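You operate a simulated robot arm through the tools that you are given. There is no shell and no other tool. Be economical: measure what you need, move in short steps, check, and stop when the job is done.

Carry out the task below with a simulated robot arm. There is one attempt and no reset: what you move stays moved.

## Task
Put the two slugs from the hood back into their labelled cells.
Fine: the cells are in the red tab drawer; shut it again.

Only the result counts: the job must be done as asked and must still hold three seconds after the hand-in. Knocking over, shifting, dropping, spilling or breaking anything else fails it.

## Robot
A 6-joint arm with a two-finger parallel gripper, fixed in place. Base frame: the origin is at the foot of the arm, x ahead of it, y to its left, z up. Readings come in m, degrees, newtons and seconds.
With the tool pointing down near the work surface it reaches from about 0.34 to 0.82 m from the base axis. Its first joint turns from -166.0 to 166.0 degrees. Payload 3.91 kg.
The TCP is the grasp point between the finger pads, 0.03 m short of the fingertips. In the tool frame z runs along the fingers and y along their closing line. Largest opening 0.11 m; finger width 0.02, thickness 0.01; the body of the gripper, 0.048 by 0.112 m, starts 0.055 m behind the TCP.
Orientation is that of the tool frame in the base frame, as a unit quaternion [w, x, y, z]. With the fingers straight down and closing along the base's y, the tool's x points along the base's -x, its y along +y and its z along -z.

## Interface
- The arm moves only by the tool step_arm. Its argument "increments" is a list of rows, each a list of 7 numbers: the turn, a rotation vector about the tool's x, y, z in units of 90 degrees (1.0 is 90 degrees), then the shift along the tool's x, y, z in units of 150 mm (1.0 is 150 mm), then the finger opening in m, from 0 to 0.11. In form: [[rx, ry, rz, tx, ty, tz, claw], ...]. A call has 1 to 20 rows; each row is the pose to reach, as a shift and turn from the pose commanded when the call began, along the tool's axes at that moment. A call with a number of a shift or a turn outside -1 to 1 is refused whole. A row lasts 0.2 s, in which the tool goes at most 0.05 m and 8.6 degrees; a call with a longer step from one row to the next is refused whole, and so is a gripper value outside its range. Where a pose cannot be reached the arm comes as near as it can. A force on the tool above 90 N (or 10 N above the force at the start of the call, whichever is more), or a blocked arm, ends the call early, and 0.2 s more pass. Each finger travels about 0.045 m/s and halts on what it meets, pressing with about 24 N; the grip force reading is that of the motor and also rises with nothing between the fingers. The clock runs only during rows and for 0.2 s after the last one: add rows that repeat a pose to give the fingers time. The reply holds the time, the measured pose of the TCP, the force on the tool along the base axes, the opening and the grip force, in the units named above and with some noise, with the torque about the TCP (base axes, N m) and any sound that the robot's microphone picked up.
- Cameras (640 x 400 px; columns grow to the right, rows downward): "scene" is fixed at [0.2189, 0.6508, 1.2878]; the picture's right is [-0.89, -0.45, 0.00], its down [-0.25, 0.48, -0.84] and it looks along [0.38, -0.75, -0.54] (base axes); focal length 214 px, centre (320, 200). "wrist" rides on the gripper at [0.077, 0.007, -0.114] in the tool frame; the picture's right is [-0.09, 1.00, 0.00], its down [-0.80, -0.07, -0.59] and it looks along [-0.59, -0.05, 0.80] (tool axes); focal length 270 px, centre (320, 200). There is no depth. A picture from a camera that has moved, and an enlarged one, comes with that camera's place and axes in the base frame and with its lens.
- capture(camera): a new picture of that camera. No time passes.
- slide_trunk(by): slides the trunk up (or, below 0, down) by that many m; the arm rides with it, the base frame stays. It gives what a move gives, with no picture.
- zoom(camera, box): a new picture of the part [left, top, right, bottom] of that camera's present view, enlarged. No time passes.
- close_job(): hands the job in; it is judged then, once.

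Go step by step. Nothing tells you positions but the pictures and the camera data: compare them with the known pose of the tool, close in by small moves and look again before you grip or let go. The budget is 120 turns and 64 pictures, counting those below and the enlarged ones. Unless the task says otherwise, let go and move clear before handing in, and close with one line.

The tools are called after "Emit:" by a JSON object that holds its "fn" and its "kwargs". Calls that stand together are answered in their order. step_arm: Moves the arm, as the interface text tells. Its arguments: {"type":"object","properties":{"increments":{"type":"array","items":{"type":"array","items":{"type":"number"}}}},"required":["increments"]} The other tools are called the same way: slide_trunk (by) slides the trunk up or down; capture (camera) takes a picture; zoom (camera, box) takes an enlarged picture of a part of a camera's view; close_job () hands the job in.

At the start:

```text
clock: 0.0
ee_pos: [0.3249, 0.3896, 1.2017]
tcp_rot: [0.0, -0.001, 1.0, 0.0]
wrist_force: [-0.2, -0.3, 0.6]
torque: [0.01, -0.01, 0.01]
grip_width: 0.11
finger_force: 0.0
trunk travel left (down, up): [-0.55, 0.06]
```

scene: 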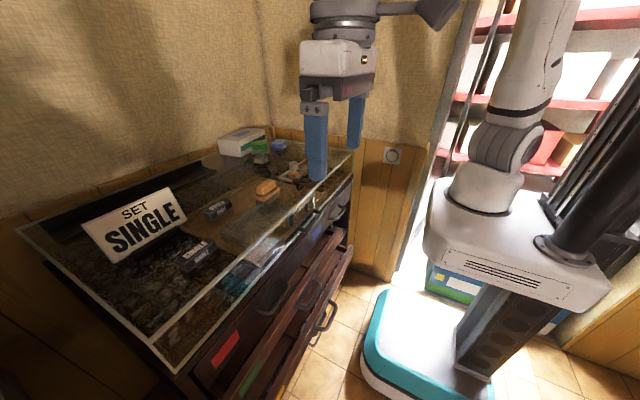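
wrist: 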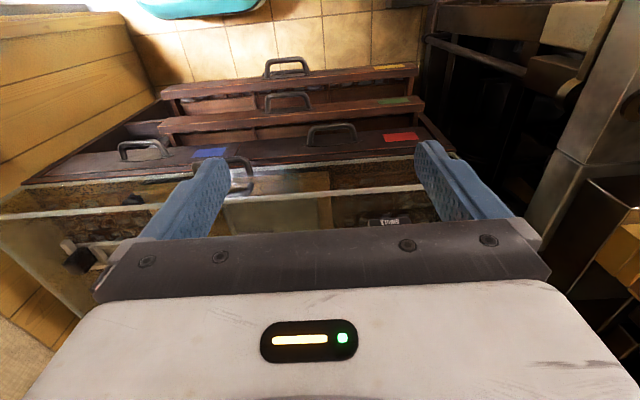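

I see a cabinet with a glass-sided top and several drawers with coloured tabs, some standing open. I'll look closer before moving.

Emit:
{"fn": "zoom", "kwargs": {"camera": "scene", "box": [160, 120, 360, 245]}}

Emit:
{"fn": "zoom", "kwargs": {"camera": "scene", "box": [160, 220, 380, 400]}}

Emit:
{"fn": "zoom", "kwargs": {"camera": "wrist", "box": [0, 30, 500, 290]}}

```text
3.20 times, centred on (260, 182) of scene
camera zoom: at [0.2189, 0.6508, 1.2878], right [-0.89, -0.45, 0.0], down [-0.25, 0.48, -0.84], along [0.38, -0.75, -0.54], focal length 686 px, centre (512, 256)
```

zoom: 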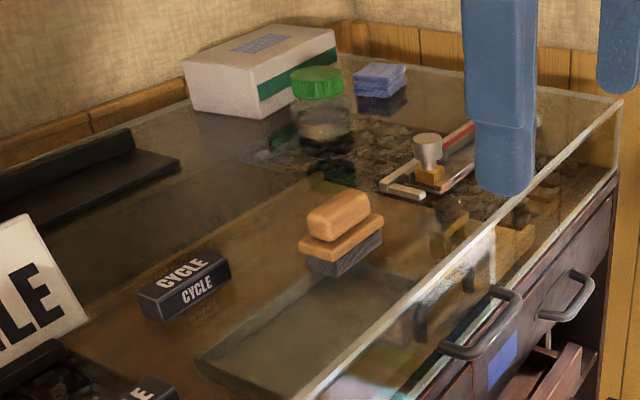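

```text
2.22 times, centred on (270, 310) of scene
camera zoom: at [0.2189, 0.6508, 1.2878], right [-0.89, -0.45, 0.0], down [-0.25, 0.48, -0.84], along [0.38, -0.75, -0.54], focal length 477 px, centre (431, -44)
```

zoom: 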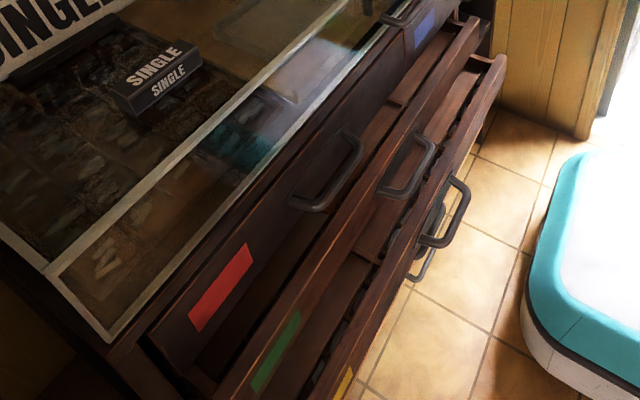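

```text
1.28 times, centred on (250, 160) of wrist
camera zoom: at [0.2484, 0.3961, 1.3148], right [0.09, 1.0, 0.0], down [0.8, -0.07, 0.59], along [0.59, -0.05, -0.8], focal length 346 px, centre (410, 251)
```

zoom: 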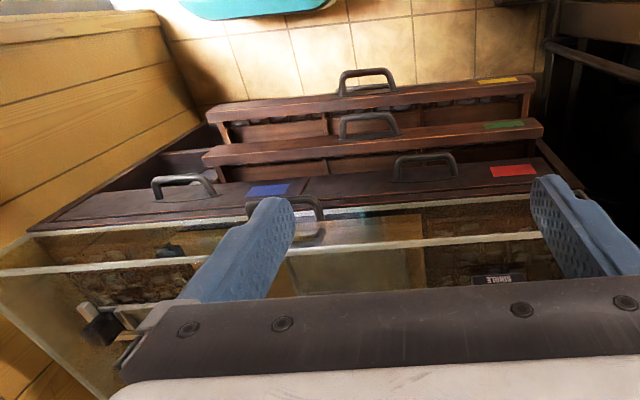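

Triangulating, the SINGLE slug is near (0.57, 0.49, 0.96) on the glass hood and CYCLE near (0.67, 0.36). The red drawer handle is near (0.48, 0.40, 0.77). I'll move over the hood for a better view.

Emit:
{"fn": "step_arm", "kwargs": {"increments": [[0, 0, 0, -0.25, 0.1, 0.1, 0.11], [0, 0, 0, -0.5, 0.2, 0.2, 0.11], [0, 0, 0, -0.75, 0.3, 0.3, 0.11], [0, 0, 0, -1, 0.4, 0.4, 0.11], [0, 0, 0, -1, 0.4, 0.4, 0.11]]}}

Emit:
{"fn": "capture", "kwargs": {"camera": "wrist"}}

Emit:
{"fn": "capture", "kwargs": {"camera": "scene"}}

```text
clock: 1.2
ee_pos: [0.4735, 0.4495, 1.1426]
tcp_rot: [0.001, 0.001, 1.0, 0.0]
wrist_force: [0.0, 0.2, 0.1]
torque: [0.02, -0.01, 0.02]
grip_width: 0.1099
finger_force: 0.1
trunk travel left (down, up): [-0.55, 0.06]
```

```text
58 pictures are left
camera wrist: at [0.3966, 0.4557, 1.2559], right [0.09, 1.0, 0.0], down [0.8, -0.07, 0.59], along [0.59, -0.05, -0.8], focal length 270 px, centre (320, 200)
```

wrist: 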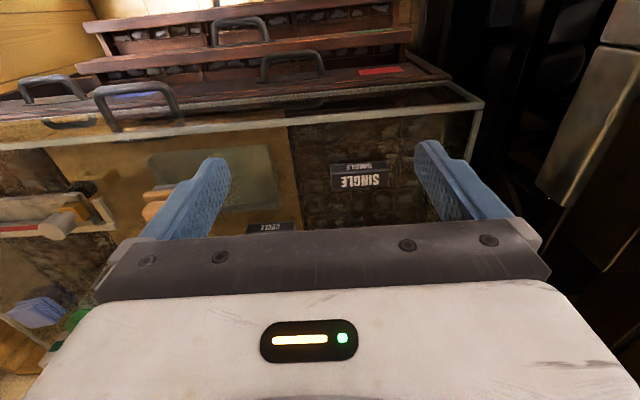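

```text
57 pictures are left
```

scene: 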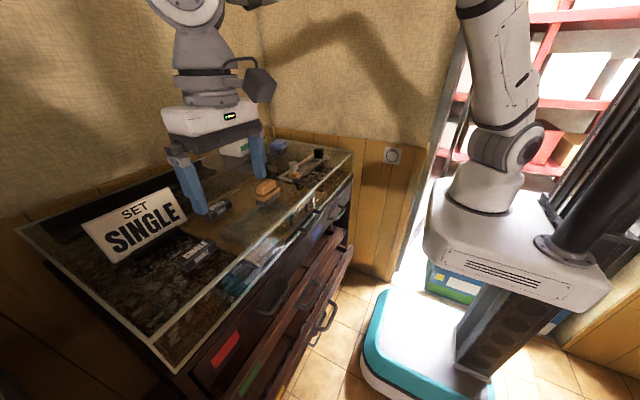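

The slugs sit on top of the glass hood (glass top at z≈0.953). I'll open the red drawer first, backing off and turning the tool so the fingers close in the x-z plane.

Emit:
{"fn": "step_arm", "kwargs": {"increments": [[0, 0, 0.0909, 0.0909, -0.03, 0, 0.11], [0, 0, 0.1818, 0.1818, -0.06, 0, 0.11], [0, 0, 0.2727, 0.2727, -0.09, 0, 0.11], [0, 0, 0.3636, 0.3636, -0.12, 0, 0.11], [0, 0, 0.4545, 0.4545, -0.15, 0, 0.11], [0, 0, 0.5454, 0.5454, -0.18, 0, 0.11], [0, 0, 0.6363, 0.6363, -0.21, 0, 0.11], [0, 0, 0.7272, 0.7272, -0.24, 0, 0.11], [0, 0, 0.8181, 0.8181, -0.27, 0, 0.11], [0, 0, 0.909, 0.909, -0.3, 0, 0.11], [0, 0, 1, 1, -0.33, 0, 0.11], [0, 0, 1, 1, -0.33, 0, 0.11]]}}

Emit:
{"fn": "capture", "kwargs": {"camera": "wrist"}}

```text
clock: 3.8
ee_pos: [0.3264, 0.4005, 1.1402]
tcp_rot: [-0.001, 0.708, 0.706, 0.0]
wrist_force: [-0.4, 0.0, -0.3]
torque: [0.0, 0.0, 0.02]
grip_width: 0.1102
finger_force: 0.0
trunk travel left (down, up): [-0.55, 0.06]
```

```text
56 pictures are left
camera wrist: at [0.3334, 0.4768, 1.2536], right [1.0, -0.09, 0.0], down [-0.07, -0.8, 0.59], along [-0.05, -0.59, -0.8], focal length 270 px, centre (320, 200)
```

wrist: 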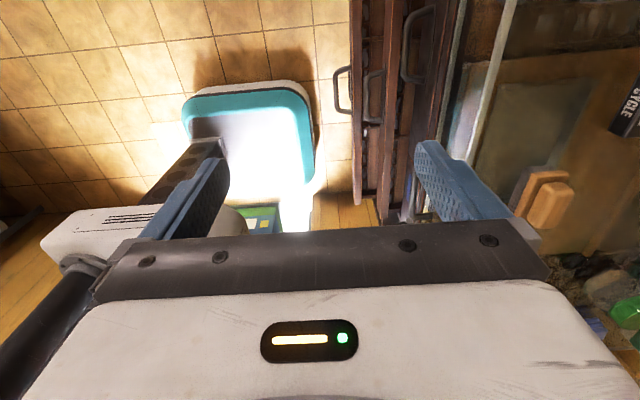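

The red handle shows at the top right. Next I tilt the tool 45° forward while lowering.

Emit:
{"fn": "step_arm", "kwargs": {"increments": [[-0.0834, 0, 0, 0, 0, 0.17, 0.11], [-0.1667, 0, 0, 0, 0, 0.33, 0.11], [-0.25, 0, 0, 0, 0, 0.5, 0.11], [-0.3334, 0, 0, 0, 0, 0.67, 0.11], [-0.4167, 0, 0, 0, 0, 0.83, 0.11], [-0.5, 0, 0, 0, 0, 1, 0.11], [-0.5, 0, 0, 0, 0, 1, 0.11]]}}

Emit:
{"fn": "capture", "kwargs": {"camera": "wrist"}}

Emit:
{"fn": "capture", "kwargs": {"camera": "scene"}}

```text
clock: 5.4
ee_pos: [0.3878, 0.3956, 1.0982]
tcp_rot: [0.159, 0.676, 0.702, 0.159]
wrist_force: [-0.2, -0.3, 0.1]
torque: [-0.01, -0.02, -0.03]
grip_width: 0.1101
finger_force: 0.1
out of reach, approached as far as the arm can: row 3, 4, 5, 6, 7
trunk travel left (down, up): [-0.55, 0.06]
```

```text
55 pictures are left
camera wrist: at [0.3409, 0.472, 1.202], right [0.9, -0.05, 0.44], down [-0.3, -0.81, 0.51], along [0.33, -0.59, -0.74], focal length 270 px, centre (320, 200)
```

wrist: 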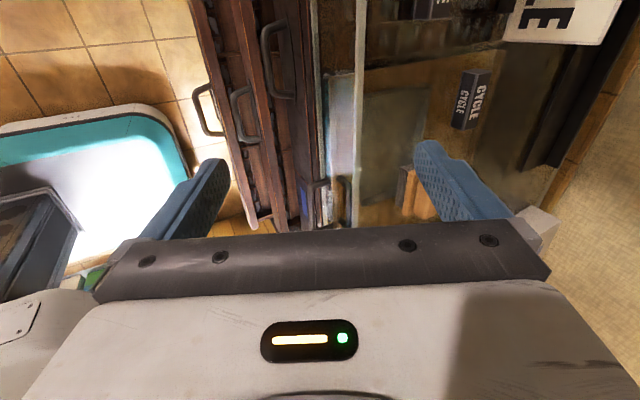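

```text
54 pictures are left
```

scene: 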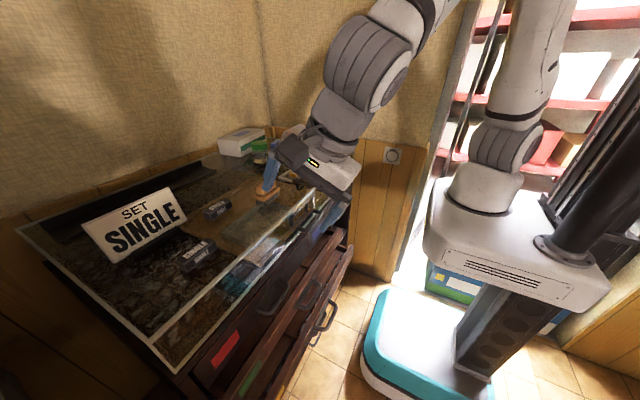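

The tilt stopped at about 26° as out of reach up here. I'll back off with a small test shift to learn which pose is now the commanded one.

Emit:
{"fn": "step_arm", "kwargs": {"increments": [[0, 0, 0, 0, -0.3, 0, 0.11], [0, 0, 0, 0, -0.3, 0, 0.11]]}}

```text
clock: 6.0
ee_pos: [0.3666, 0.3898, 1.0959]
tcp_rot: [0.153, 0.673, 0.707, 0.152]
wrist_force: [-0.2, 0.4, 0.3]
torque: [0.02, 0.02, 0.0]
grip_width: 0.11
finger_force: 0.0
out of reach, approached as far as the arm can: row 1, 2
trunk travel left (down, up): [-0.55, 0.06]
```

Emit:
{"fn": "step_arm", "kwargs": {"increments": [[0.08, 0, 0, 0, 0, 0, 0.11], [0.16, 0, 0, 0, 0, 0, 0.11], [0.24, 0, 0, 0, 0, 0, 0.11], [0.24, 0, 0, 0, 0, 0, 0.11]]}}

```text
clock: 7.0
ee_pos: [0.3676, 0.3907, 1.0965]
tcp_rot: [0.03, 0.694, 0.719, 0.025]
wrist_force: [0.5, -0.2, -0.4]
torque: [-0.04, -0.03, 0.0]
grip_width: 0.1098
finger_force: 0.1
trunk travel left (down, up): [-0.55, 0.06]
```

The commanded pose follows the reached one. Now I'll go lower first, then try the tilt again there.

Emit:
{"fn": "step_arm", "kwargs": {"increments": [[0, 0, 0, 0, 0, 0.25, 0.11], [0, 0, 0, 0, 0, 0.5, 0.11], [0, 0, 0, 0, 0, 0.75, 0.11], [0, 0, 0, 0, 0, 1, 0.11], [-0.08, 0, 0, 0, 0, 1, 0.11], [-0.16, 0, 0, 0, 0, 1, 0.11], [-0.24, 0, 0, 0, 0, 1, 0.11], [-0.32, 0, 0, 0, 0, 1, 0.11], [-0.4, 0, 0, 0, 0, 1, 0.11], [-0.45, 0, 0, 0, 0, 1, 0.11], [-0.45, 0, 0, 0, 0, 1, 0.11]]}}

Emit:
{"fn": "capture", "kwargs": {"camera": "wrist"}}

```text
clock: 9.4
ee_pos: [0.3935, 0.3918, 0.9605]
tcp_rot: [0.11, 0.683, 0.714, 0.107]
wrist_force: [0.0, 0.0, 0.3]
torque: [-0.01, 0.02, 0.05]
grip_width: 0.1098
finger_force: 0.1
out of reach, approached as far as the arm can: row 6, 7, 8, 9, 10, 11
trunk travel left (down, up): [-0.55, 0.06]
```

```text
53 pictures are left
camera wrist: at [0.3619, 0.468, 1.0698], right [0.95, -0.04, 0.3], down [-0.21, -0.81, 0.55], along [0.22, -0.59, -0.78], focal length 270 px, centre (320, 200)
```

wrist: 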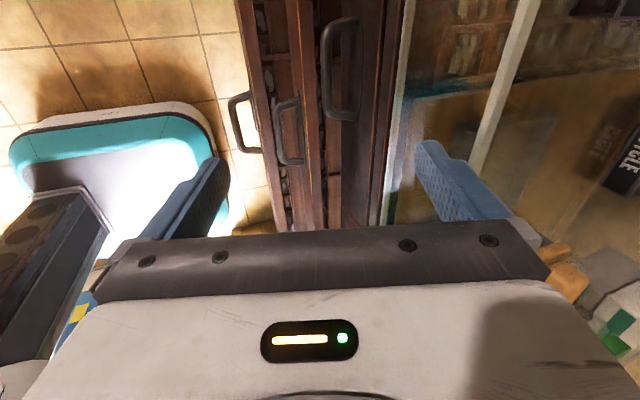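

Lower is worse, so the arm wants to be high relative to its shoulder. I'll raise the arm along the tool axis and then lower the trunk.

Emit:
{"fn": "step_arm", "kwargs": {"increments": [[0, 0, 0, 0, 0, -0.25, 0.11], [0, 0, 0, 0, 0, -0.5, 0.11], [0, 0, 0, 0, 0, -0.75, 0.11], [0, 0, 0, 0, 0, -1, 0.11], [0, 0, 0, 0, 0, -1, 0.11]]}}

Emit:
{"fn": "step_arm", "kwargs": {"increments": [[0, 0, 0, 0, 0, -0.25, 0.11], [0, 0, 0, 0, 0, -0.5, 0.11], [0, 0, 0, 0, 0, -0.75, 0.11], [0, 0, 0, 0, 0, -1, 0.11], [0, 0, 0, 0, 0, -1, 0.11]]}}

Emit:
{"fn": "slide_trunk", "kwargs": {"by": -0.2}}

```text
clock: 10.6
ee_pos: [0.3481, 0.3926, 1.1066]
tcp_rot: [0.11, 0.683, 0.714, 0.107]
wrist_force: [0.1, 0.1, 0.3]
torque: [-0.02, -0.01, -0.01]
grip_width: 0.1101
finger_force: 0.2
trunk travel left (down, up): [-0.55, 0.06]
```

```text
clock: 11.8
ee_pos: [0.3027, 0.3915, 1.2473]
tcp_rot: [0.11, 0.683, 0.714, 0.108]
wrist_force: [0.3, 0.5, 1.1]
torque: [0.0, 0.0, -0.03]
grip_width: 0.11
finger_force: 0.1
trunk travel left (down, up): [-0.55, 0.06]
```

```text
clock: 14.0
ee_pos: [0.3029, 0.3918, 1.0461]
tcp_rot: [0.111, 0.682, 0.714, 0.108]
wrist_force: [0.3, 0.3, -0.7]
torque: [0.02, -0.01, 0.01]
grip_width: 0.11
finger_force: 0.0
trunk travel left (down, up): [-0.35, 0.26]
```

Trunk is lowered and the TCP is at z≈1.05. Now I try the extra tilt.

Emit:
{"fn": "step_arm", "kwargs": {"increments": [[-0.08, 0, 0, 0, 0, 0, 0.11], [-0.16, 0, 0, 0, 0, 0, 0.11], [-0.24, 0, 0, 0, 0, 0, 0.11], [-0.32, 0, 0, 0, 0, 0, 0.11], [-0.32, 0, 0, 0, 0, 0, 0.11]]}}

Emit:
{"fn": "capture", "kwargs": {"camera": "scene"}}

```text
clock: 15.2
ee_pos: [0.3557, 0.3778, 1.1085]
tcp_rot: [0.268, 0.627, 0.681, 0.269]
wrist_force: [0.7, 0.4, 0.7]
torque: [0.0, 0.0, 0.01]
grip_width: 0.1098
finger_force: 0.1
out of reach, approached as far as the arm can: row 2, 3, 4, 5
trunk travel left (down, up): [-0.35, 0.26]
```

```text
52 pictures are left
```

scene: 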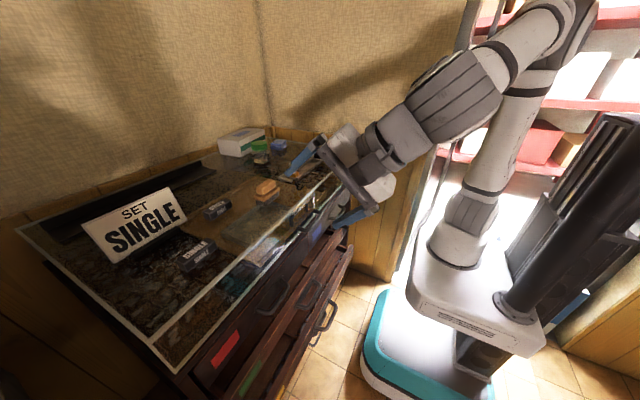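

The tool is now tilted 45°. I'll bring the whole thing down with the trunk to the handle's level, still clear of the cabinet front.

Emit:
{"fn": "slide_trunk", "kwargs": {"by": -0.24}}

Emit:
{"fn": "capture", "kwargs": {"camera": "wrist"}}

Emit:
{"fn": "capture", "kwargs": {"camera": "scene"}}

```text
clock: 17.7
ee_pos: [0.3539, 0.3774, 0.8665]
tcp_rot: [0.267, 0.626, 0.682, 0.268]
wrist_force: [-0.4, -0.3, 0.0]
torque: [0.0, -0.01, 0.01]
grip_width: 0.11
finger_force: 0.1
trunk travel left (down, up): [-0.11, 0.5]
```

```text
51 pictures are left
camera wrist: at [0.2745, 0.4504, 0.9502], right [0.71, -0.02, 0.7], down [-0.41, -0.82, 0.4], along [0.57, -0.57, -0.59], focal length 270 px, centre (320, 200)
```

wrist: 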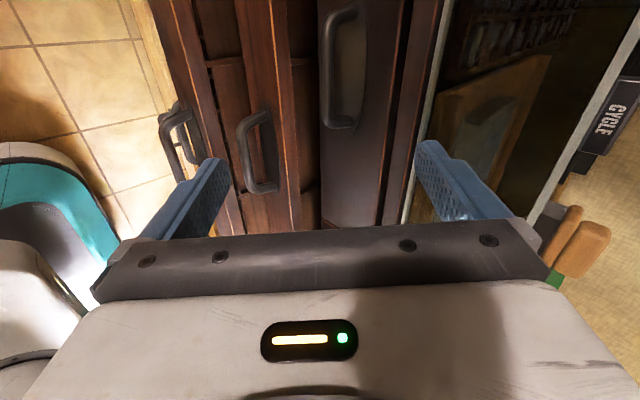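

```text
50 pictures are left
```

scene: 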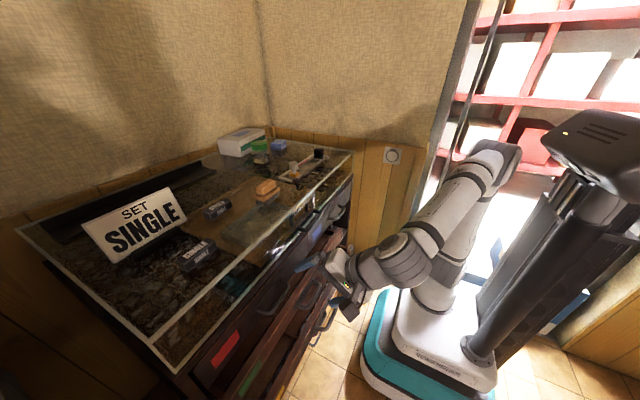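

The arm is well posed; the red handle's bar runs along y at about x 0.465, z 0.768. I'll approach partway with a narrower opening and look again.

Emit:
{"fn": "step_arm", "kwargs": {"increments": [[0, 0, 0, 0.05, 0.03, 0.2, 0.08], [0, 0, 0, 0.1, 0.06, 0.4, 0.06], [0, 0, 0, 0.15, 0.08, 0.6, 0.045], [0, 0, 0, 0.15, 0.08, 0.6, 0.045], [0, 0, 0, 0.15, 0.08, 0.6, 0.045]]}}

Emit:
{"fn": "capture", "kwargs": {"camera": "wrist"}}

Emit:
{"fn": "zoom", "kwargs": {"camera": "scene", "box": [240, 220, 360, 320]}}

```text
clock: 18.9
ee_pos: [0.4275, 0.4035, 0.8126]
tcp_rot: [0.266, 0.626, 0.683, 0.266]
wrist_force: [0.0, -0.5, 0.5]
torque: [0.04, 0.03, 0.02]
grip_width: 0.0452
finger_force: 0.0
trunk travel left (down, up): [-0.11, 0.5]
```

```text
49 pictures are left
camera wrist: at [0.3465, 0.4774, 0.8963], right [0.72, -0.01, 0.7], down [-0.4, -0.82, 0.4], along [0.57, -0.57, -0.6], focal length 270 px, centre (320, 200)
```

wrist: 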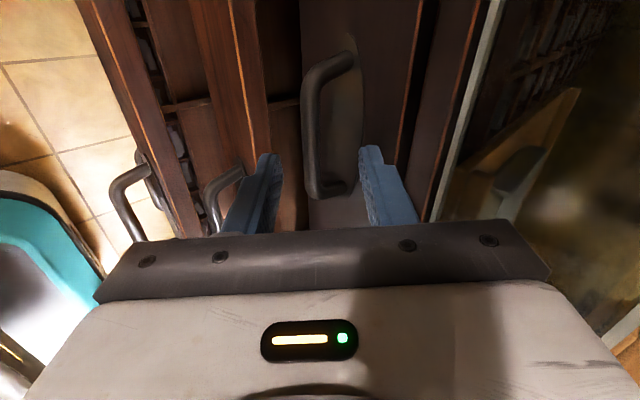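

```text
4.00 times, centred on (300, 270) of scene
camera zoom: at [0.2189, 0.6508, 1.2878], right [-0.89, -0.45, 0.0], down [-0.25, 0.48, -0.84], along [0.38, -0.75, -0.54], focal length 858 px, centre (400, -80)
```

zoom: 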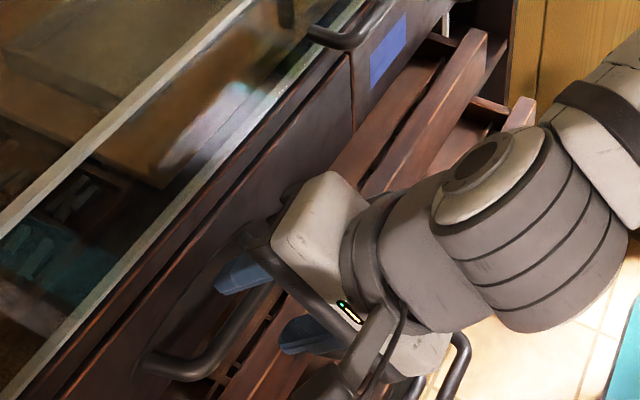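

Bar is about 0.057 m ahead along the tool axis and centred within a few mm. I'll advance so it sits near the fingertips, then check force.

Emit:
{"fn": "step_arm", "kwargs": {"increments": [[0, 0, 0, 0, -0.027, 0.1, 0.034], [0, 0, 0, 0, -0.027, 0.2, 0.034], [0, 0, 0, 0, -0.027, 0.26, 0.034], [0, 0, 0, 0, -0.027, 0.26, 0.034]]}}

Emit:
{"fn": "capture", "kwargs": {"camera": "wrist"}}

```text
clock: 19.9
ee_pos: [0.4561, 0.4048, 0.7892]
tcp_rot: [0.265, 0.626, 0.684, 0.265]
wrist_force: [-5.7, 0.1, -2.9]
torque: [0.0, 0.17, -0.11]
grip_width: 0.037
finger_force: 3.3
out of reach, approached as far as the arm can: row 1, 2, 3, 4
trunk travel left (down, up): [-0.11, 0.5]
```

```text
47 pictures are left
camera wrist: at [0.3771, 0.4772, 0.873], right [0.72, -0.01, 0.69], down [-0.4, -0.82, 0.4], along [0.56, -0.57, -0.6], focal length 270 px, centre (320, 200)
```

wrist: 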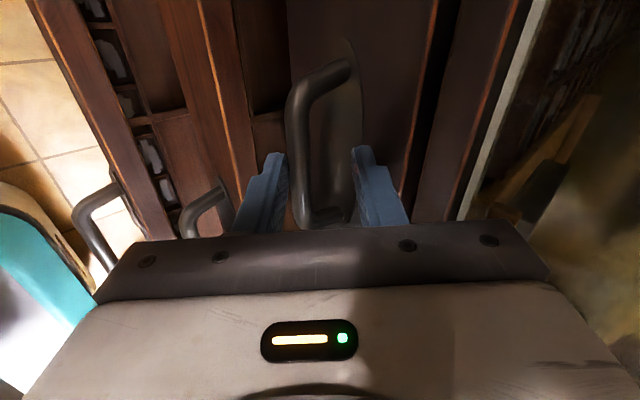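

The front finger is touching the drawer face (5.7 N) and the bar is about 10 mm nearer the lower finger. I'll back off slightly and shift down-left by 10 mm, then look again.

Emit:
{"fn": "step_arm", "kwargs": {"increments": [[0, 0, 0, 0, 0, -0.1, 0.034], [0, 0, 0, 0, -0.07, -0.1, 0.034], [0, 0, 0, 0, -0.07, -0.1, 0.034]]}}

Emit:
{"fn": "capture", "kwargs": {"camera": "wrist"}}

```text
clock: 20.7
ee_pos: [0.4435, 0.4028, 0.8016]
tcp_rot: [0.267, 0.626, 0.683, 0.265]
wrist_force: [-0.3, -0.4, 0.1]
torque: [-0.05, 0.02, -0.01]
grip_width: 0.0339
finger_force: 0.1
out of reach, approached as far as the arm can: row 2, 3
trunk travel left (down, up): [-0.11, 0.5]
```

```text
46 pictures are left
camera wrist: at [0.3641, 0.4756, 0.8836], right [0.72, -0.01, 0.7], down [-0.4, -0.82, 0.4], along [0.57, -0.57, -0.6], focal length 270 px, centre (320, 200)
```

wrist: 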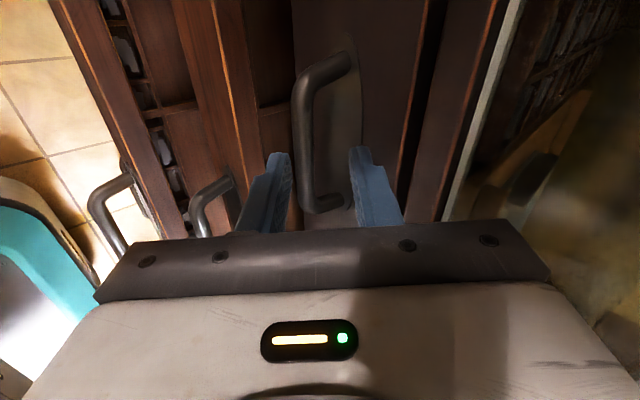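

The sideways shift was out of reach, but lowering the trunk by 18 mm does the same thing. I'll use it.

Emit:
{"fn": "slide_trunk", "kwargs": {"by": -0.018}}

Emit:
{"fn": "step_arm", "kwargs": {"increments": [[0, 0, 0, 0, 0, 0.04, 0.034], [0, 0, 0, 0, 0, 0.04, 0.034]]}}

Emit:
{"fn": "capture", "kwargs": {"camera": "wrist"}}

```text
clock: 21.3
ee_pos: [0.4445, 0.4018, 0.7813]
tcp_rot: [0.265, 0.627, 0.683, 0.265]
wrist_force: [-0.2, -0.3, 0.8]
torque: [0.0, 0.0, 0.0]
grip_width: 0.034
finger_force: 0.1
trunk travel left (down, up): [-0.092, 0.518]
```

```text
clock: 21.9
ee_pos: [0.4484, 0.4023, 0.7782]
tcp_rot: [0.266, 0.626, 0.684, 0.265]
wrist_force: [-1.1, 0.4, 0.0]
torque: [0.01, -0.02, -0.02]
grip_width: 0.0341
finger_force: 0.0
trunk travel left (down, up): [-0.092, 0.518]
```

```text
45 pictures are left
camera wrist: at [0.3679, 0.476, 0.8616], right [0.72, -0.01, 0.69], down [-0.4, -0.82, 0.4], along [0.57, -0.57, -0.6], focal length 270 px, centre (320, 200)
```

wrist: 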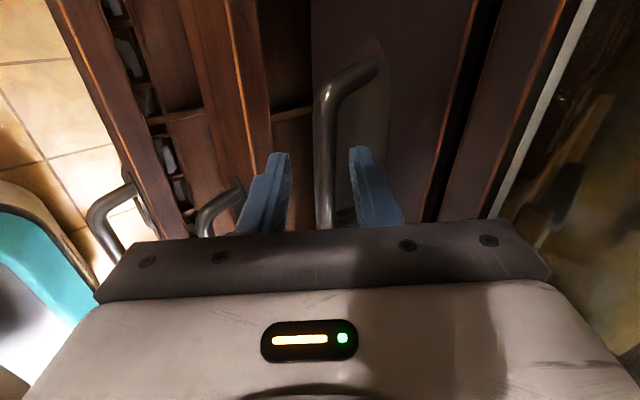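

The bar is now centred between the fingers. Closing.

Emit:
{"fn": "step_arm", "kwargs": {"increments": [[0, 0, 0, 0, 0, 0, 0], [0, 0, 0, 0, 0, 0, 0], [0, 0, 0, 0, 0, 0, 0], [0, 0, 0, 0, 0, 0, 0]]}}

```text
clock: 22.9
ee_pos: [0.448, 0.4035, 0.7793]
tcp_rot: [0.265, 0.626, 0.683, 0.266]
wrist_force: [1.6, 5.4, 18.0]
torque: [0.7, -0.28, -0.67]
grip_width: 0.0139
finger_force: 44.8
trunk travel left (down, up): [-0.092, 0.518]
```

Bar gripped (14 mm). Pulling straight back in small steps.

Emit:
{"fn": "step_arm", "kwargs": {"increments": [[0, 0, 0, 0.005, -0.047, -0.047, 0], [0, 0, 0, 0.01, -0.095, -0.093, 0], [0, 0, 0, 0.015, -0.142, -0.14, 0], [0, 0, 0, 0.02, -0.19, -0.187, 0], [0, 0, 0, 0.025, -0.237, -0.233, 0], [0, 0, 0, 0.025, -0.237, -0.233, 0]]}}

Emit:
{"fn": "capture", "kwargs": {"camera": "wrist"}}

```text
clock: 24.3
ee_pos: [0.4108, 0.4007, 0.7991]
tcp_rot: [0.264, 0.624, 0.687, 0.262]
wrist_force: [-0.2, 0.2, -0.3]
torque: [-0.01, 0.01, 0.02]
grip_width: 0.0001
finger_force: 37.6
out of reach, approached as far as the arm can: row 2, 3, 4, 5, 6
trunk travel left (down, up): [-0.092, 0.518]
```

```text
44 pictures are left
camera wrist: at [0.3311, 0.4738, 0.8824], right [0.72, 0.0, 0.69], down [-0.39, -0.82, 0.41], along [0.57, -0.57, -0.6], focal length 270 px, centre (320, 200)
```

wrist: 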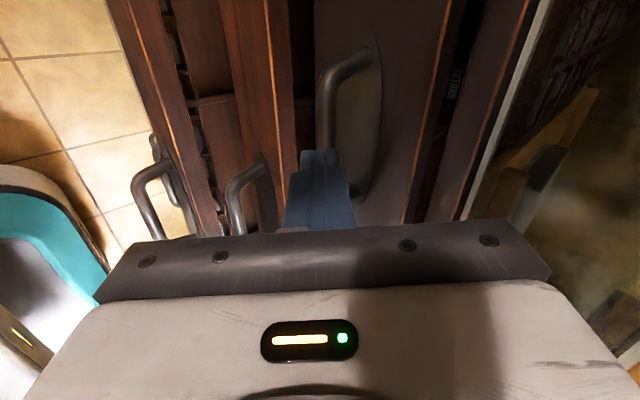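

The drawer came open a little, then the fingers slipped up off the bar because straight-back moves were at the tilt limit. I'll lift, reduce the tilt to about 20° and hook the bar from above instead.

Emit:
{"fn": "step_arm", "kwargs": {"increments": [[0, 0, 0, 0, 0.14, -0.143, 0.03], [0, 0, 0, 0, 0.28, -0.286, 0.03], [0.09, 0, 0, 0, 0.28, -0.286, 0.035], [0.18, 0, 0, 0, 0.28, -0.286, 0.035], [0.28, 0, 0, 0, 0.28, -0.286, 0.035], [0.28, 0, 0, 0, 0.28, -0.286, 0.035]]}}

Emit:
{"fn": "capture", "kwargs": {"camera": "wrist"}}

Emit:
{"fn": "zoom", "kwargs": {"camera": "scene", "box": [200, 200, 360, 330]}}

```text
refused: row 5 steps farther than a row can; nothing moved
```

```text
43 pictures are left
camera wrist: at [0.3311, 0.4738, 0.8824], right [0.72, 0.0, 0.69], down [-0.39, -0.82, 0.41], along [0.57, -0.57, -0.6], focal length 270 px, centre (320, 200)
```

wrist: 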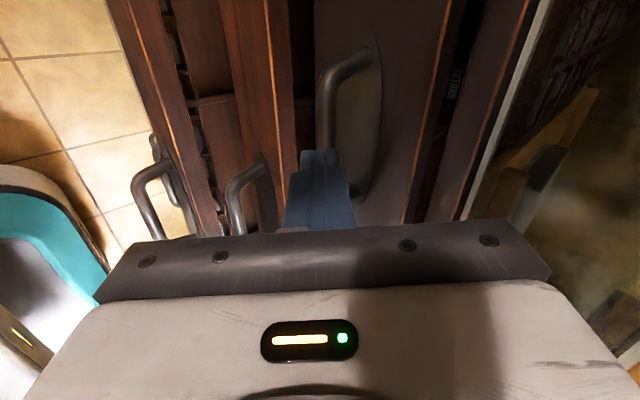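

```text
3.08 times, centred on (280, 265) of scene
camera zoom: at [0.2189, 0.6508, 1.2878], right [-0.89, -0.45, 0.0], down [-0.25, 0.48, -0.84], along [0.38, -0.75, -0.54], focal length 660 px, centre (443, 0)
```

zoom: 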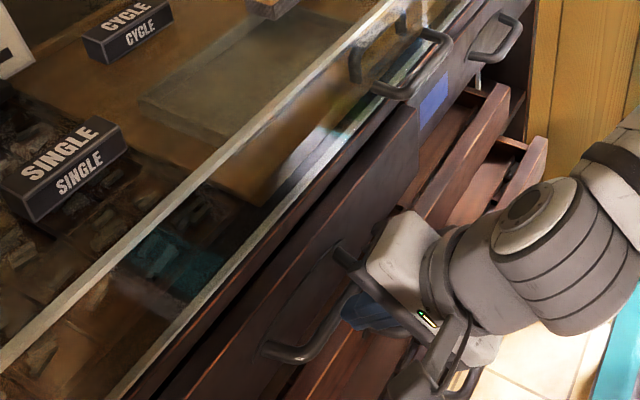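

Emit:
{"fn": "step_arm", "kwargs": {"increments": [[0, 0, 0, 0, 0.14, -0.143, 0.03], [0, 0, 0, 0, 0.28, -0.286, 0.03], [0.09, 0, 0, 0, 0.28, -0.286, 0.035], [0.18, 0, 0, 0, 0.28, -0.286, 0.035], [0.27, 0, 0, 0, 0.28, -0.286, 0.035], [0.27, 0, 0, 0, 0.28, -0.286, 0.035]]}}

Emit:
{"fn": "capture", "kwargs": {"camera": "wrist"}}

```text
clock: 25.7
ee_pos: [0.4119, 0.4026, 0.8547]
tcp_rot: [0.127, 0.668, 0.725, 0.114]
wrist_force: [1.0, -0.5, -0.2]
torque: [0.02, 0.01, 0.0]
grip_width: 0.0349
finger_force: 0.0
trunk travel left (down, up): [-0.092, 0.518]
```

```text
41 pictures are left
camera wrist: at [0.3744, 0.4796, 0.9614], right [0.94, -0.01, 0.34], down [-0.21, -0.8, 0.56], along [0.27, -0.6, -0.76], focal length 270 px, centre (320, 200)
```

wrist: 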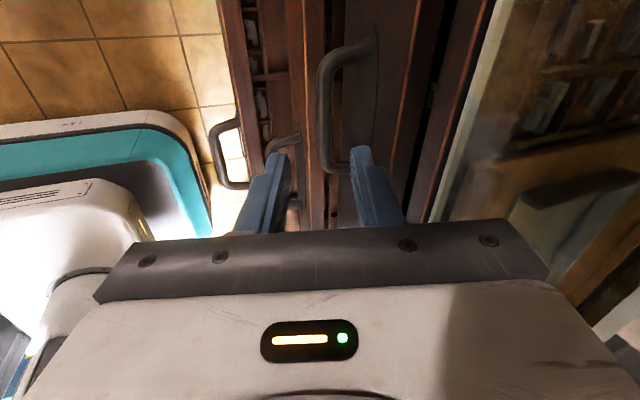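

The bar is at about (0.445, 0.405, 0.769), centred. Advancing 80 mm along the tool axis to straddle it.

Emit:
{"fn": "step_arm", "kwargs": {"increments": [[0, 0, 0, 0.015, 0, 0.2, 0.03], [0, 0, 0, 0.015, 0, 0.35, 0.03], [0, 0, 0, 0.015, 0, 0.45, 0.03], [0, 0, 0, 0.015, 0, 0.53, 0.03], [0, 0, 0, 0.015, 0, 0.53, 0.03]]}}

Emit:
{"fn": "capture", "kwargs": {"camera": "wrist"}}

```text
clock: 26.9
ee_pos: [0.4401, 0.4051, 0.7804]
tcp_rot: [0.127, 0.668, 0.724, 0.115]
wrist_force: [0.0, 0.0, -0.2]
torque: [-0.01, 0.01, -0.02]
grip_width: 0.0301
finger_force: 0.1
trunk travel left (down, up): [-0.092, 0.518]
```

```text
40 pictures are left
camera wrist: at [0.4016, 0.4812, 0.8855], right [0.94, -0.01, 0.34], down [-0.21, -0.8, 0.56], along [0.27, -0.6, -0.76], focal length 270 px, centre (320, 200)
```

wrist: 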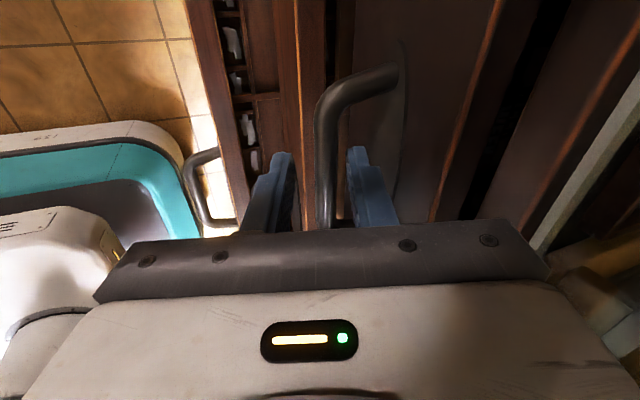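

No contact and the bar is between the fingers. Closing, then pulling 60 mm.

Emit:
{"fn": "step_arm", "kwargs": {"increments": [[0, 0, 0, 0, 0, 0, 0], [0, 0, 0, 0, 0, 0, 0], [0, 0, 0, 0, 0, 0, 0], [0, 0, 0, 0.005, -0.063, -0.022, 0], [0, 0, 0, 0.01, -0.125, -0.045, 0], [0, 0, 0, 0.015, -0.188, -0.067, 0], [0, 0, 0, 0.02, -0.25, -0.09, 0], [0, 0, 0, 0.025, -0.313, -0.112, 0], [0, 0, 0, 0.03, -0.376, -0.134, 0], [0, 0, 0, 0.03, -0.376, -0.134, 0]]}}

Emit:
{"fn": "capture", "kwargs": {"camera": "wrist"}}

```text
clock: 29.1
ee_pos: [0.3776, 0.4045, 0.7799]
tcp_rot: [0.128, 0.668, 0.724, 0.115]
wrist_force: [-2.5, -4.3, 2.5]
torque: [0.49, 0.01, -0.81]
grip_width: 0.0135
finger_force: 44.7
trunk travel left (down, up): [-0.092, 0.518]
```

```text
39 pictures are left
camera wrist: at [0.3402, 0.4815, 0.8865], right [0.94, -0.01, 0.34], down [-0.21, -0.8, 0.56], along [0.27, -0.6, -0.76], focal length 270 px, centre (320, 200)
```

wrist: 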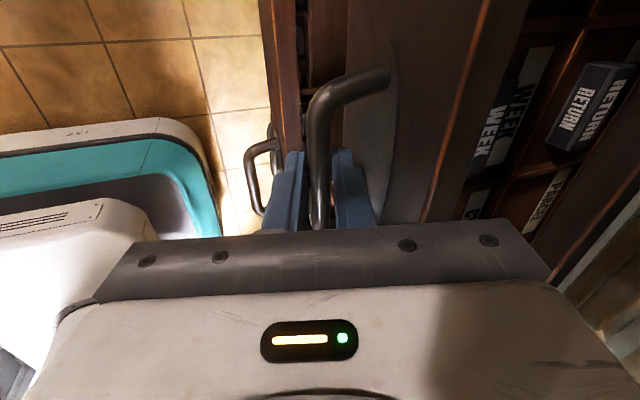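

The drawer is sliding; labelled cells with slugs (WEEK, RETURN...) are appearing. Pulling a further 70 mm.

Emit:
{"fn": "step_arm", "kwargs": {"increments": [[0, 0, 0, 0.005, -0.063, -0.022, 0], [0, 0, 0, 0.01, -0.125, -0.045, 0], [0, 0, 0, 0.015, -0.188, -0.067, 0], [0, 0, 0, 0.02, -0.25, -0.09, 0], [0, 0, 0, 0.025, -0.313, -0.112, 0], [0, 0, 0, 0.03, -0.376, -0.134, 0], [0, 0, 0, 0.035, -0.44, -0.156, 0], [0, 0, 0, 0.035, -0.44, -0.156, 0]]}}

Emit:
{"fn": "capture", "kwargs": {"camera": "wrist"}}

Emit:
{"fn": "capture", "kwargs": {"camera": "scene"}}

```text
clock: 30.9
ee_pos: [0.3077, 0.4046, 0.7809]
tcp_rot: [0.127, 0.668, 0.724, 0.116]
wrist_force: [-2.5, -10.8, 17.0]
torque: [0.21, -0.05, -0.93]
grip_width: 0.0138
finger_force: 45.2
trunk travel left (down, up): [-0.092, 0.518]
```

```text
38 pictures are left
camera wrist: at [0.2699, 0.4811, 0.8867], right [0.94, -0.01, 0.34], down [-0.21, -0.8, 0.56], along [0.27, -0.6, -0.76], focal length 270 px, centre (320, 200)
```

wrist: 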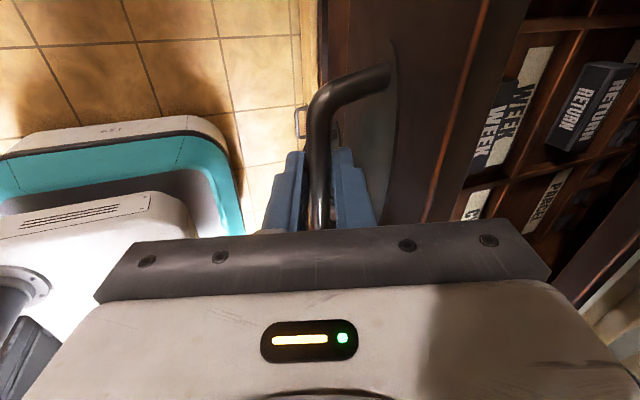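

```text
37 pictures are left
```

scene: 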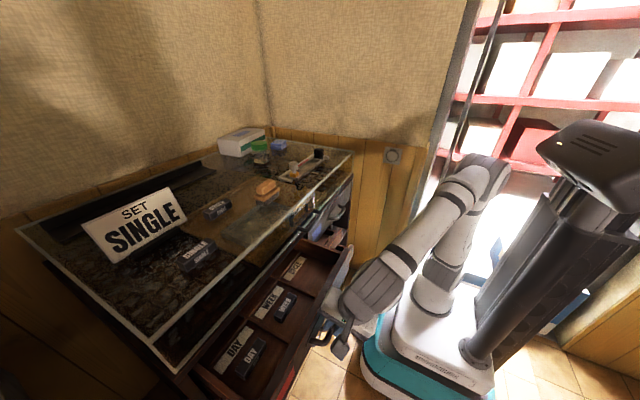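

Drawer is well open. Looking closely at its cells.

Emit:
{"fn": "zoom", "kwargs": {"camera": "scene", "box": [180, 235, 360, 400]}}

```text
2.42 times, centred on (270, 318) of scene
camera zoom: at [0.2189, 0.6508, 1.2878], right [-0.89, -0.45, 0.0], down [-0.25, 0.48, -0.84], along [0.38, -0.75, -0.54], focal length 520 px, centre (441, -85)
```

zoom: 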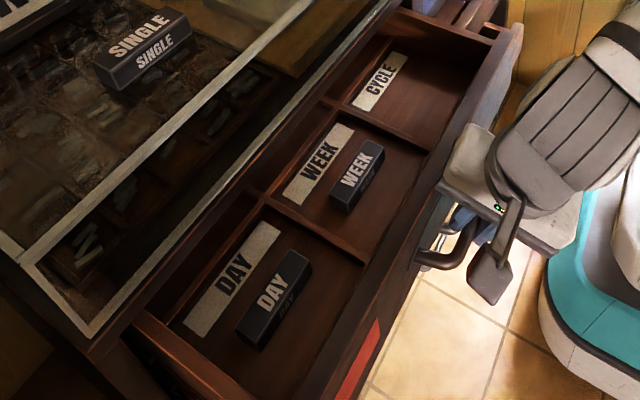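

The front row holds DAY, WEEK and an empty CYCLE cell; a second row (RETURN...) lies behind it. I'll pull further to reveal the SINGLE cell.

Emit:
{"fn": "step_arm", "kwargs": {"increments": [[0, 0, 0, 0.005, -0.063, -0.022, 0], [0, 0, 0, 0.01, -0.125, -0.045, 0], [0, 0, 0, 0.015, -0.188, -0.067, 0], [0, 0, 0, 0.02, -0.25, -0.09, 0], [0, 0, 0, 0.025, -0.313, -0.112, 0], [0, 0, 0, 0.03, -0.376, -0.134, 0], [0, 0, 0, 0.035, -0.44, -0.156, 0], [0, 0, 0, 0.035, -0.44, -0.156, 0]]}}

Emit:
{"fn": "zoom", "kwargs": {"camera": "scene", "box": [180, 235, 360, 400]}}

```text
clock: 32.7
ee_pos: [0.2372, 0.4035, 0.7801]
tcp_rot: [0.127, 0.668, 0.724, 0.118]
wrist_force: [-1.9, 10.4, 31.9]
torque: [0.54, -0.13, -0.77]
grip_width: 0.014
finger_force: 45.3
trunk travel left (down, up): [-0.092, 0.518]
```

```text
2.42 times, centred on (270, 318) of scene
camera zoom: at [0.2189, 0.6508, 1.2878], right [-0.89, -0.45, 0.0], down [-0.25, 0.48, -0.84], along [0.38, -0.75, -0.54], focal length 520 px, centre (441, -85)
```

zoom: 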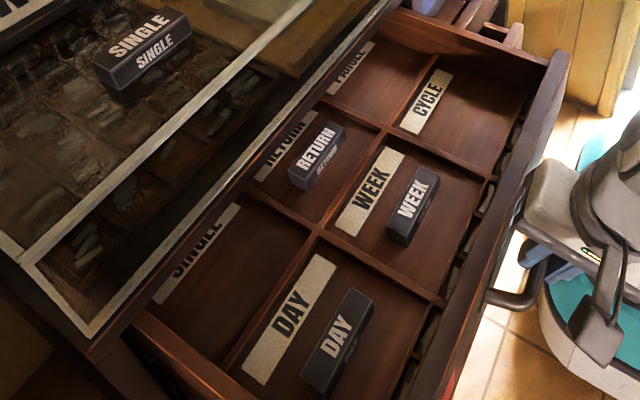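

The SINGLE cell is in the back row nearest the camera, still close under the hood edge. I'll ease the vertical load and pull another 50 mm.

Emit:
{"fn": "step_arm", "kwargs": {"increments": [[0, 0, 0, 0.005, -0.055, -0.041, 0], [0, 0, 0, 0.01, -0.118, -0.064, 0], [0, 0, 0, 0.015, -0.181, -0.086, 0], [0, 0, 0, 0.02, -0.243, -0.109, 0], [0, 0, 0, 0.025, -0.306, -0.131, 0], [0, 0, 0, 0.025, -0.306, -0.131, 0]]}}

Emit:
{"fn": "capture", "kwargs": {"camera": "scene"}}

```text
clock: 34.1
ee_pos: [0.1989, 0.4041, 0.782]
tcp_rot: [0.128, 0.666, 0.727, 0.109]
wrist_force: [-2.5, 4.1, -44.0]
torque: [0.41, 0.24, -0.86]
grip_width: 0.0143
finger_force: 45.1
out of reach, approached as far as the arm can: row 5, 6
trunk travel left (down, up): [-0.092, 0.518]
```

```text
34 pictures are left
```

scene: 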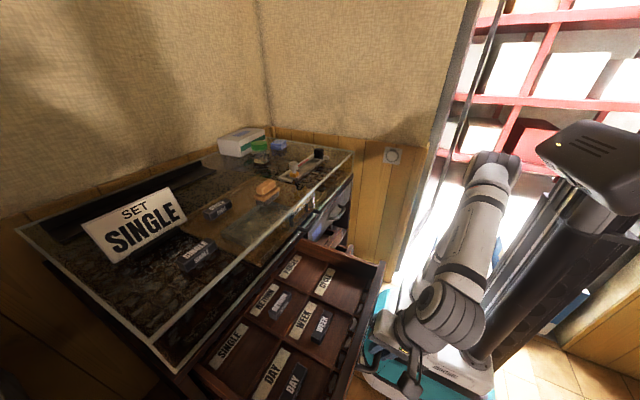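

The drawer is open far enough (arm's limit there). Releasing the handle and withdrawing upward gently.

Emit:
{"fn": "step_arm", "kwargs": {"increments": [[0, 0, 0, 0, 0, 0, 0.03], [0, 0, 0, 0, 0, 0, 0.03], [0, 0, 0, 0, 0.01, -0.07, 0.03], [0, 0, 0, 0, 0.02, -0.14, 0.03], [0, 0, 0, 0, 0.03, -0.2, 0.03], [0, 0, 0, 0, 0.1, -0.35, 0.03], [0, 0, 0, 0, 0.2, -0.6, 0.03], [0, 0, 0, 0, 0.2, -0.6, 0.03]]}}

Emit:
{"fn": "capture", "kwargs": {"camera": "wrist"}}

Emit:
{"fn": "zoom", "kwargs": {"camera": "scene", "box": [180, 235, 400, 400]}}

```text
clock: 35.9
ee_pos: [0.1964, 0.4075, 0.8788]
tcp_rot: [0.128, 0.668, 0.724, 0.115]
wrist_force: [-0.8, 0.2, -0.3]
torque: [0.0, 0.01, -0.01]
grip_width: 0.0299
finger_force: 0.1
trunk travel left (down, up): [-0.092, 0.518]
```

```text
33 pictures are left
camera wrist: at [0.1587, 0.4838, 0.9868], right [0.94, -0.01, 0.34], down [-0.21, -0.8, 0.56], along [0.27, -0.6, -0.76], focal length 270 px, centre (320, 200)
```

wrist: 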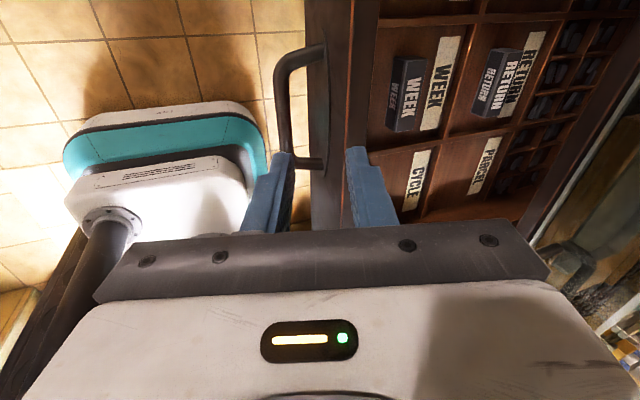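

```text
2.42 times, centred on (290, 318) of scene
camera zoom: at [0.2189, 0.6508, 1.2878], right [-0.89, -0.45, 0.0], down [-0.25, 0.48, -0.84], along [0.38, -0.75, -0.54], focal length 520 px, centre (393, -85)
```

zoom: 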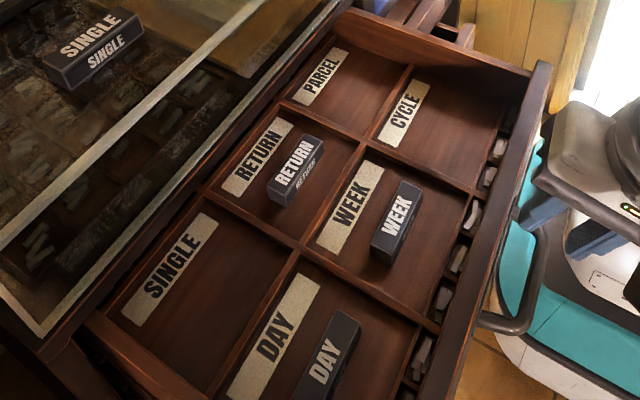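

All six cells are legible: SINGLE is back row nearest the camera with a slug spot near (0.455, 0.537), CYCLE is front row with a spot near (0.342, 0.278), floor z≈0.73. I'll raise the trunk and turn the tool back to straight down, closing along y.

Emit:
{"fn": "slide_trunk", "kwargs": {"by": 0.35}}

Emit:
{"fn": "step_arm", "kwargs": {"increments": [[0.075, 0, 0, 0, 0, 0, 0.05], [0.15, 0, 0, 0, 0.1, 0, 0.07], [0.218, 0, 0, 0, 0.2, 0, 0.09], [0.218, 0, 0, 0, 0.2, 0, 0.11]]}}

Emit:
{"fn": "step_arm", "kwargs": {"increments": [[0, 0, -0.095, 0, 0.1, 0, 0.11], [0, 0, -0.19, 0, 0.2, 0, 0.11], [0, 0, -0.285, 0, 0.3, 0, 0.11], [0, 0, -0.38, 0, 0.4, 0, 0.11], [0, 0, -0.475, 0, 0.5, 0, 0.11], [0, 0, -0.57, 0, 0.6, 0, 0.11], [0, 0, -0.665, 0, 0.7, 0, 0.11], [0, 0, -0.76, 0, 0.8, 0, 0.11], [0, 0, -0.855, 0, 0.9, 0, 0.11], [0, 0, -0.949, 0, 1, 0, 0.11], [0, 0, -0.949, 0, 1, 0, 0.11]]}}

```text
clock: 39.3
ee_pos: [0.1971, 0.4074, 1.2307]
tcp_rot: [0.129, 0.668, 0.723, 0.115]
wrist_force: [-0.2, 0.6, 1.4]
torque: [0.02, 0.0, 0.0]
grip_width: 0.0299
finger_force: 0.0
trunk travel left (down, up): [-0.442, 0.168]
```

```text
clock: 40.3
ee_pos: [0.2224, 0.4093, 1.2393]
tcp_rot: [0.012, 0.679, 0.734, -0.011]
wrist_force: [-0.5, -0.3, 0.3]
torque: [-0.01, 0.0, 0.04]
grip_width: 0.1099
finger_force: 0.0
trunk travel left (down, up): [-0.442, 0.168]
```

```text
clock: 42.7
ee_pos: [0.3753, 0.4217, 1.2403]
tcp_rot: [0.002, 0.001, 1.0, -0.017]
wrist_force: [0.2, 0.3, 0.4]
torque: [0.04, -0.02, 0.03]
grip_width: 0.1102
finger_force: 0.0
trunk travel left (down, up): [-0.442, 0.168]
```

Nearly vertical. I'll correct the small residual tilt and move over the SINGLE slug.

Emit:
{"fn": "step_arm", "kwargs": {"increments": [[-0.0217, 0, 0, -0.25, 0.11, 0.15, 0.11], [-0.0217, 0, 0, -0.5, 0.22, 0.3, 0.11], [-0.0217, 0, 0, -0.75, 0.33, 0.45, 0.11], [-0.0217, 0, 0, -1, 0.45, 0.6, 0.11], [-0.0217, 0, 0, -1, 0.45, 0.6, 0.11]]}}

Emit:
{"fn": "capture", "kwargs": {"camera": "wrist"}}

```text
clock: 43.9
ee_pos: [0.5284, 0.4859, 1.1475]
tcp_rot: [0.004, 0.002, 1.0, 0.002]
wrist_force: [-0.5, 0.7, -0.5]
torque: [-0.01, -0.02, 0.01]
grip_width: 0.11
finger_force: 0.0
trunk travel left (down, up): [-0.442, 0.168]
```

```text
31 pictures are left
camera wrist: at [0.4518, 0.4915, 1.261], right [0.09, 1.0, 0.0], down [0.8, -0.08, 0.6], along [0.6, -0.05, -0.8], focal length 270 px, centre (320, 200)
```

wrist: 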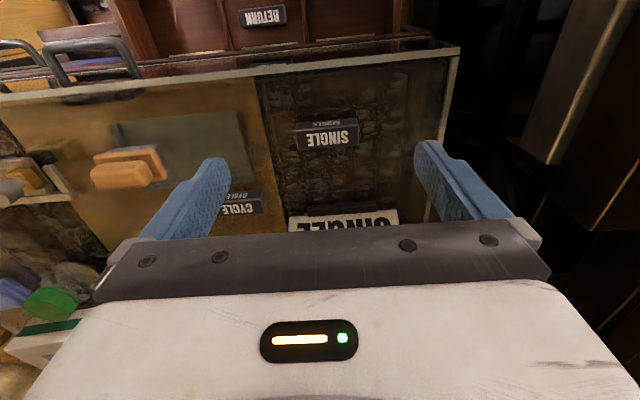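

The SINGLE slug top centre is at about (0.579, 0.490). Moving down over it to z=1.0 with the fingers straddling its ends.

Emit:
{"fn": "step_arm", "kwargs": {"increments": [[0, 0, 0, -0.25, 0.027, 0.2, 0.11], [0, 0, 0, -0.337, 0.027, 0.45, 0.11], [0, 0, 0, -0.337, 0.027, 0.7, 0.11], [0, 0, 0, -0.337, 0.027, 0.9, 0.11], [0, 0, 0, -0.337, 0.027, 0.98, 0.11], [0, 0, 0, -0.337, 0.027, 0.98, 0.11]]}}

Emit:
{"fn": "capture", "kwargs": {"camera": "wrist"}}

Emit:
{"fn": "zoom", "kwargs": {"camera": "scene", "box": [140, 190, 260, 290]}}

```text
clock: 45.3
ee_pos: [0.5763, 0.4877, 1.0015]
tcp_rot: [0.003, 0.003, 1.0, 0.002]
wrist_force: [-0.7, 0.2, 0.5]
torque: [0.02, -0.01, 0.01]
grip_width: 0.1101
finger_force: 0.0
trunk travel left (down, up): [-0.442, 0.168]
```

```text
30 pictures are left
camera wrist: at [0.5001, 0.4946, 1.1146], right [0.09, 1.0, 0.0], down [0.8, -0.08, 0.6], along [0.6, -0.05, -0.8], focal length 270 px, centre (320, 200)
```

wrist: 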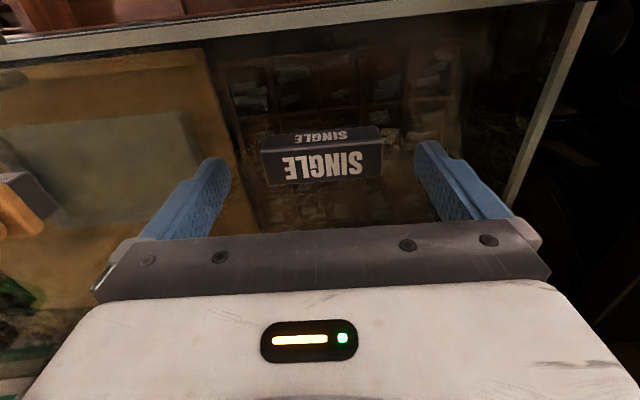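

```text
4.00 times, centred on (200, 240) of scene
camera zoom: at [0.2189, 0.6508, 1.2878], right [-0.89, -0.45, 0.0], down [-0.25, 0.48, -0.84], along [0.38, -0.75, -0.54], focal length 858 px, centre (800, 40)
```

zoom: 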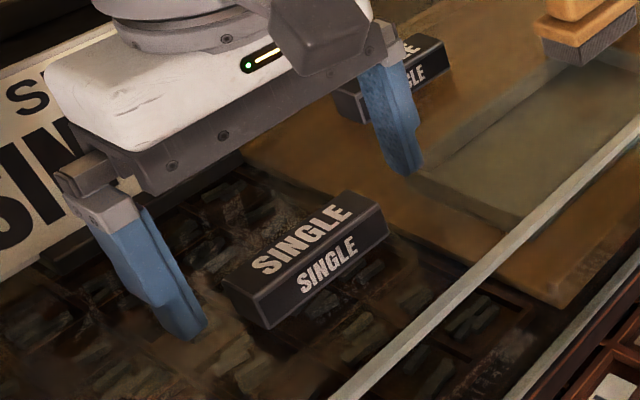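

Fingers straddle the slug symmetrically. Going down another 14 mm and closing.

Emit:
{"fn": "step_arm", "kwargs": {"increments": [[0, 0, 0, 0, 0.005, 0.05, 0.1], [0, 0, 0, 0, 0.005, 0.095, 0.09], [0, 0, 0, 0, 0.005, 0.095, 0.06], [0, 0, 0, 0, 0.005, 0.095, 0.06], [0, 0, 0, 0, 0.005, 0.095, 0.06], [0, 0, 0, 0, 0.005, 0.095, 0.06]]}}

Emit:
{"fn": "capture", "kwargs": {"camera": "wrist"}}

```text
clock: 46.7
ee_pos: [0.5766, 0.49, 0.988]
tcp_rot: [0.002, 0.003, 1.0, 0.002]
wrist_force: [0.1, 0.8, 0.2]
torque: [0.09, 0.0, 0.03]
grip_width: 0.0718
finger_force: 23.9
trunk travel left (down, up): [-0.442, 0.168]
```

```text
28 pictures are left
camera wrist: at [0.5003, 0.4955, 1.1012], right [0.09, 1.0, 0.0], down [0.8, -0.08, 0.6], along [0.6, -0.05, -0.8], focal length 270 px, centre (320, 200)
```

wrist: 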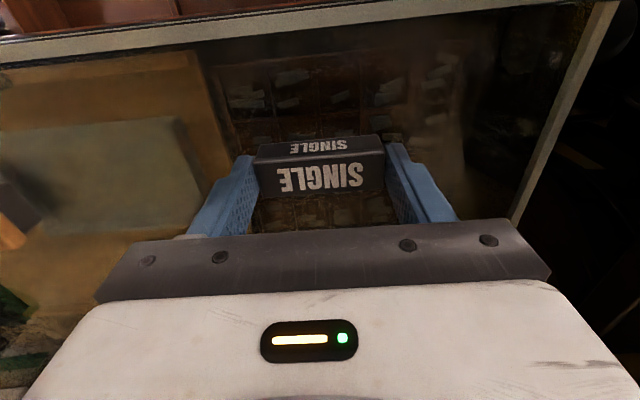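

SINGLE gripped (72 mm). Lifting and carrying it over its cell.

Emit:
{"fn": "step_arm", "kwargs": {"increments": [[0, 0, 0, 0, 0, -0.15, 0.06], [0, 0, 0, 0, 0, -0.4, 0.06], [0, 0, 0, 0, 0, -0.65, 0.06], [0, 0, 0, 0.2, 0.08, -0.7, 0.06], [0, 0, 0, 0.4, 0.16, -0.7, 0.06], [0, 0, 0, 0.6, 0.24, -0.7, 0.06], [0, 0, 0, 0.843, 0.313, -0.7, 0.06], [0, 0, 0, 0.843, 0.313, -0.7, 0.06]]}}

Emit:
{"fn": "capture", "kwargs": {"camera": "wrist"}}

```text
clock: 48.5
ee_pos: [0.4499, 0.5346, 1.0944]
tcp_rot: [0.003, 0.002, 1.0, 0.002]
wrist_force: [-0.3, -0.4, 0.4]
torque: [0.03, 0.04, 0.0]
grip_width: 0.06
finger_force: 0.0
trunk travel left (down, up): [-0.442, 0.168]
```

```text
27 pictures are left
camera wrist: at [0.373, 0.5415, 1.2065], right [0.09, 1.0, 0.0], down [0.8, -0.08, 0.6], along [0.6, -0.05, -0.8], focal length 270 px, centre (320, 200)
```

wrist: 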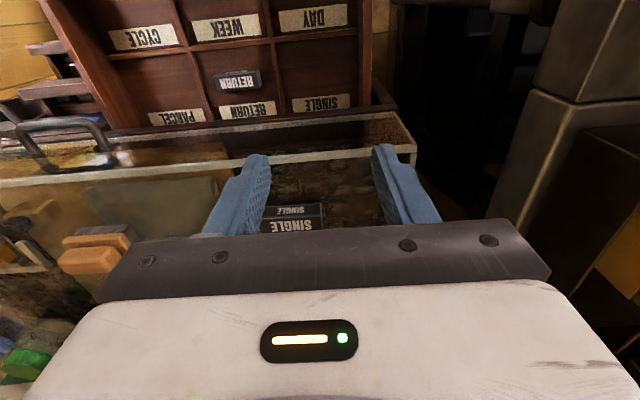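

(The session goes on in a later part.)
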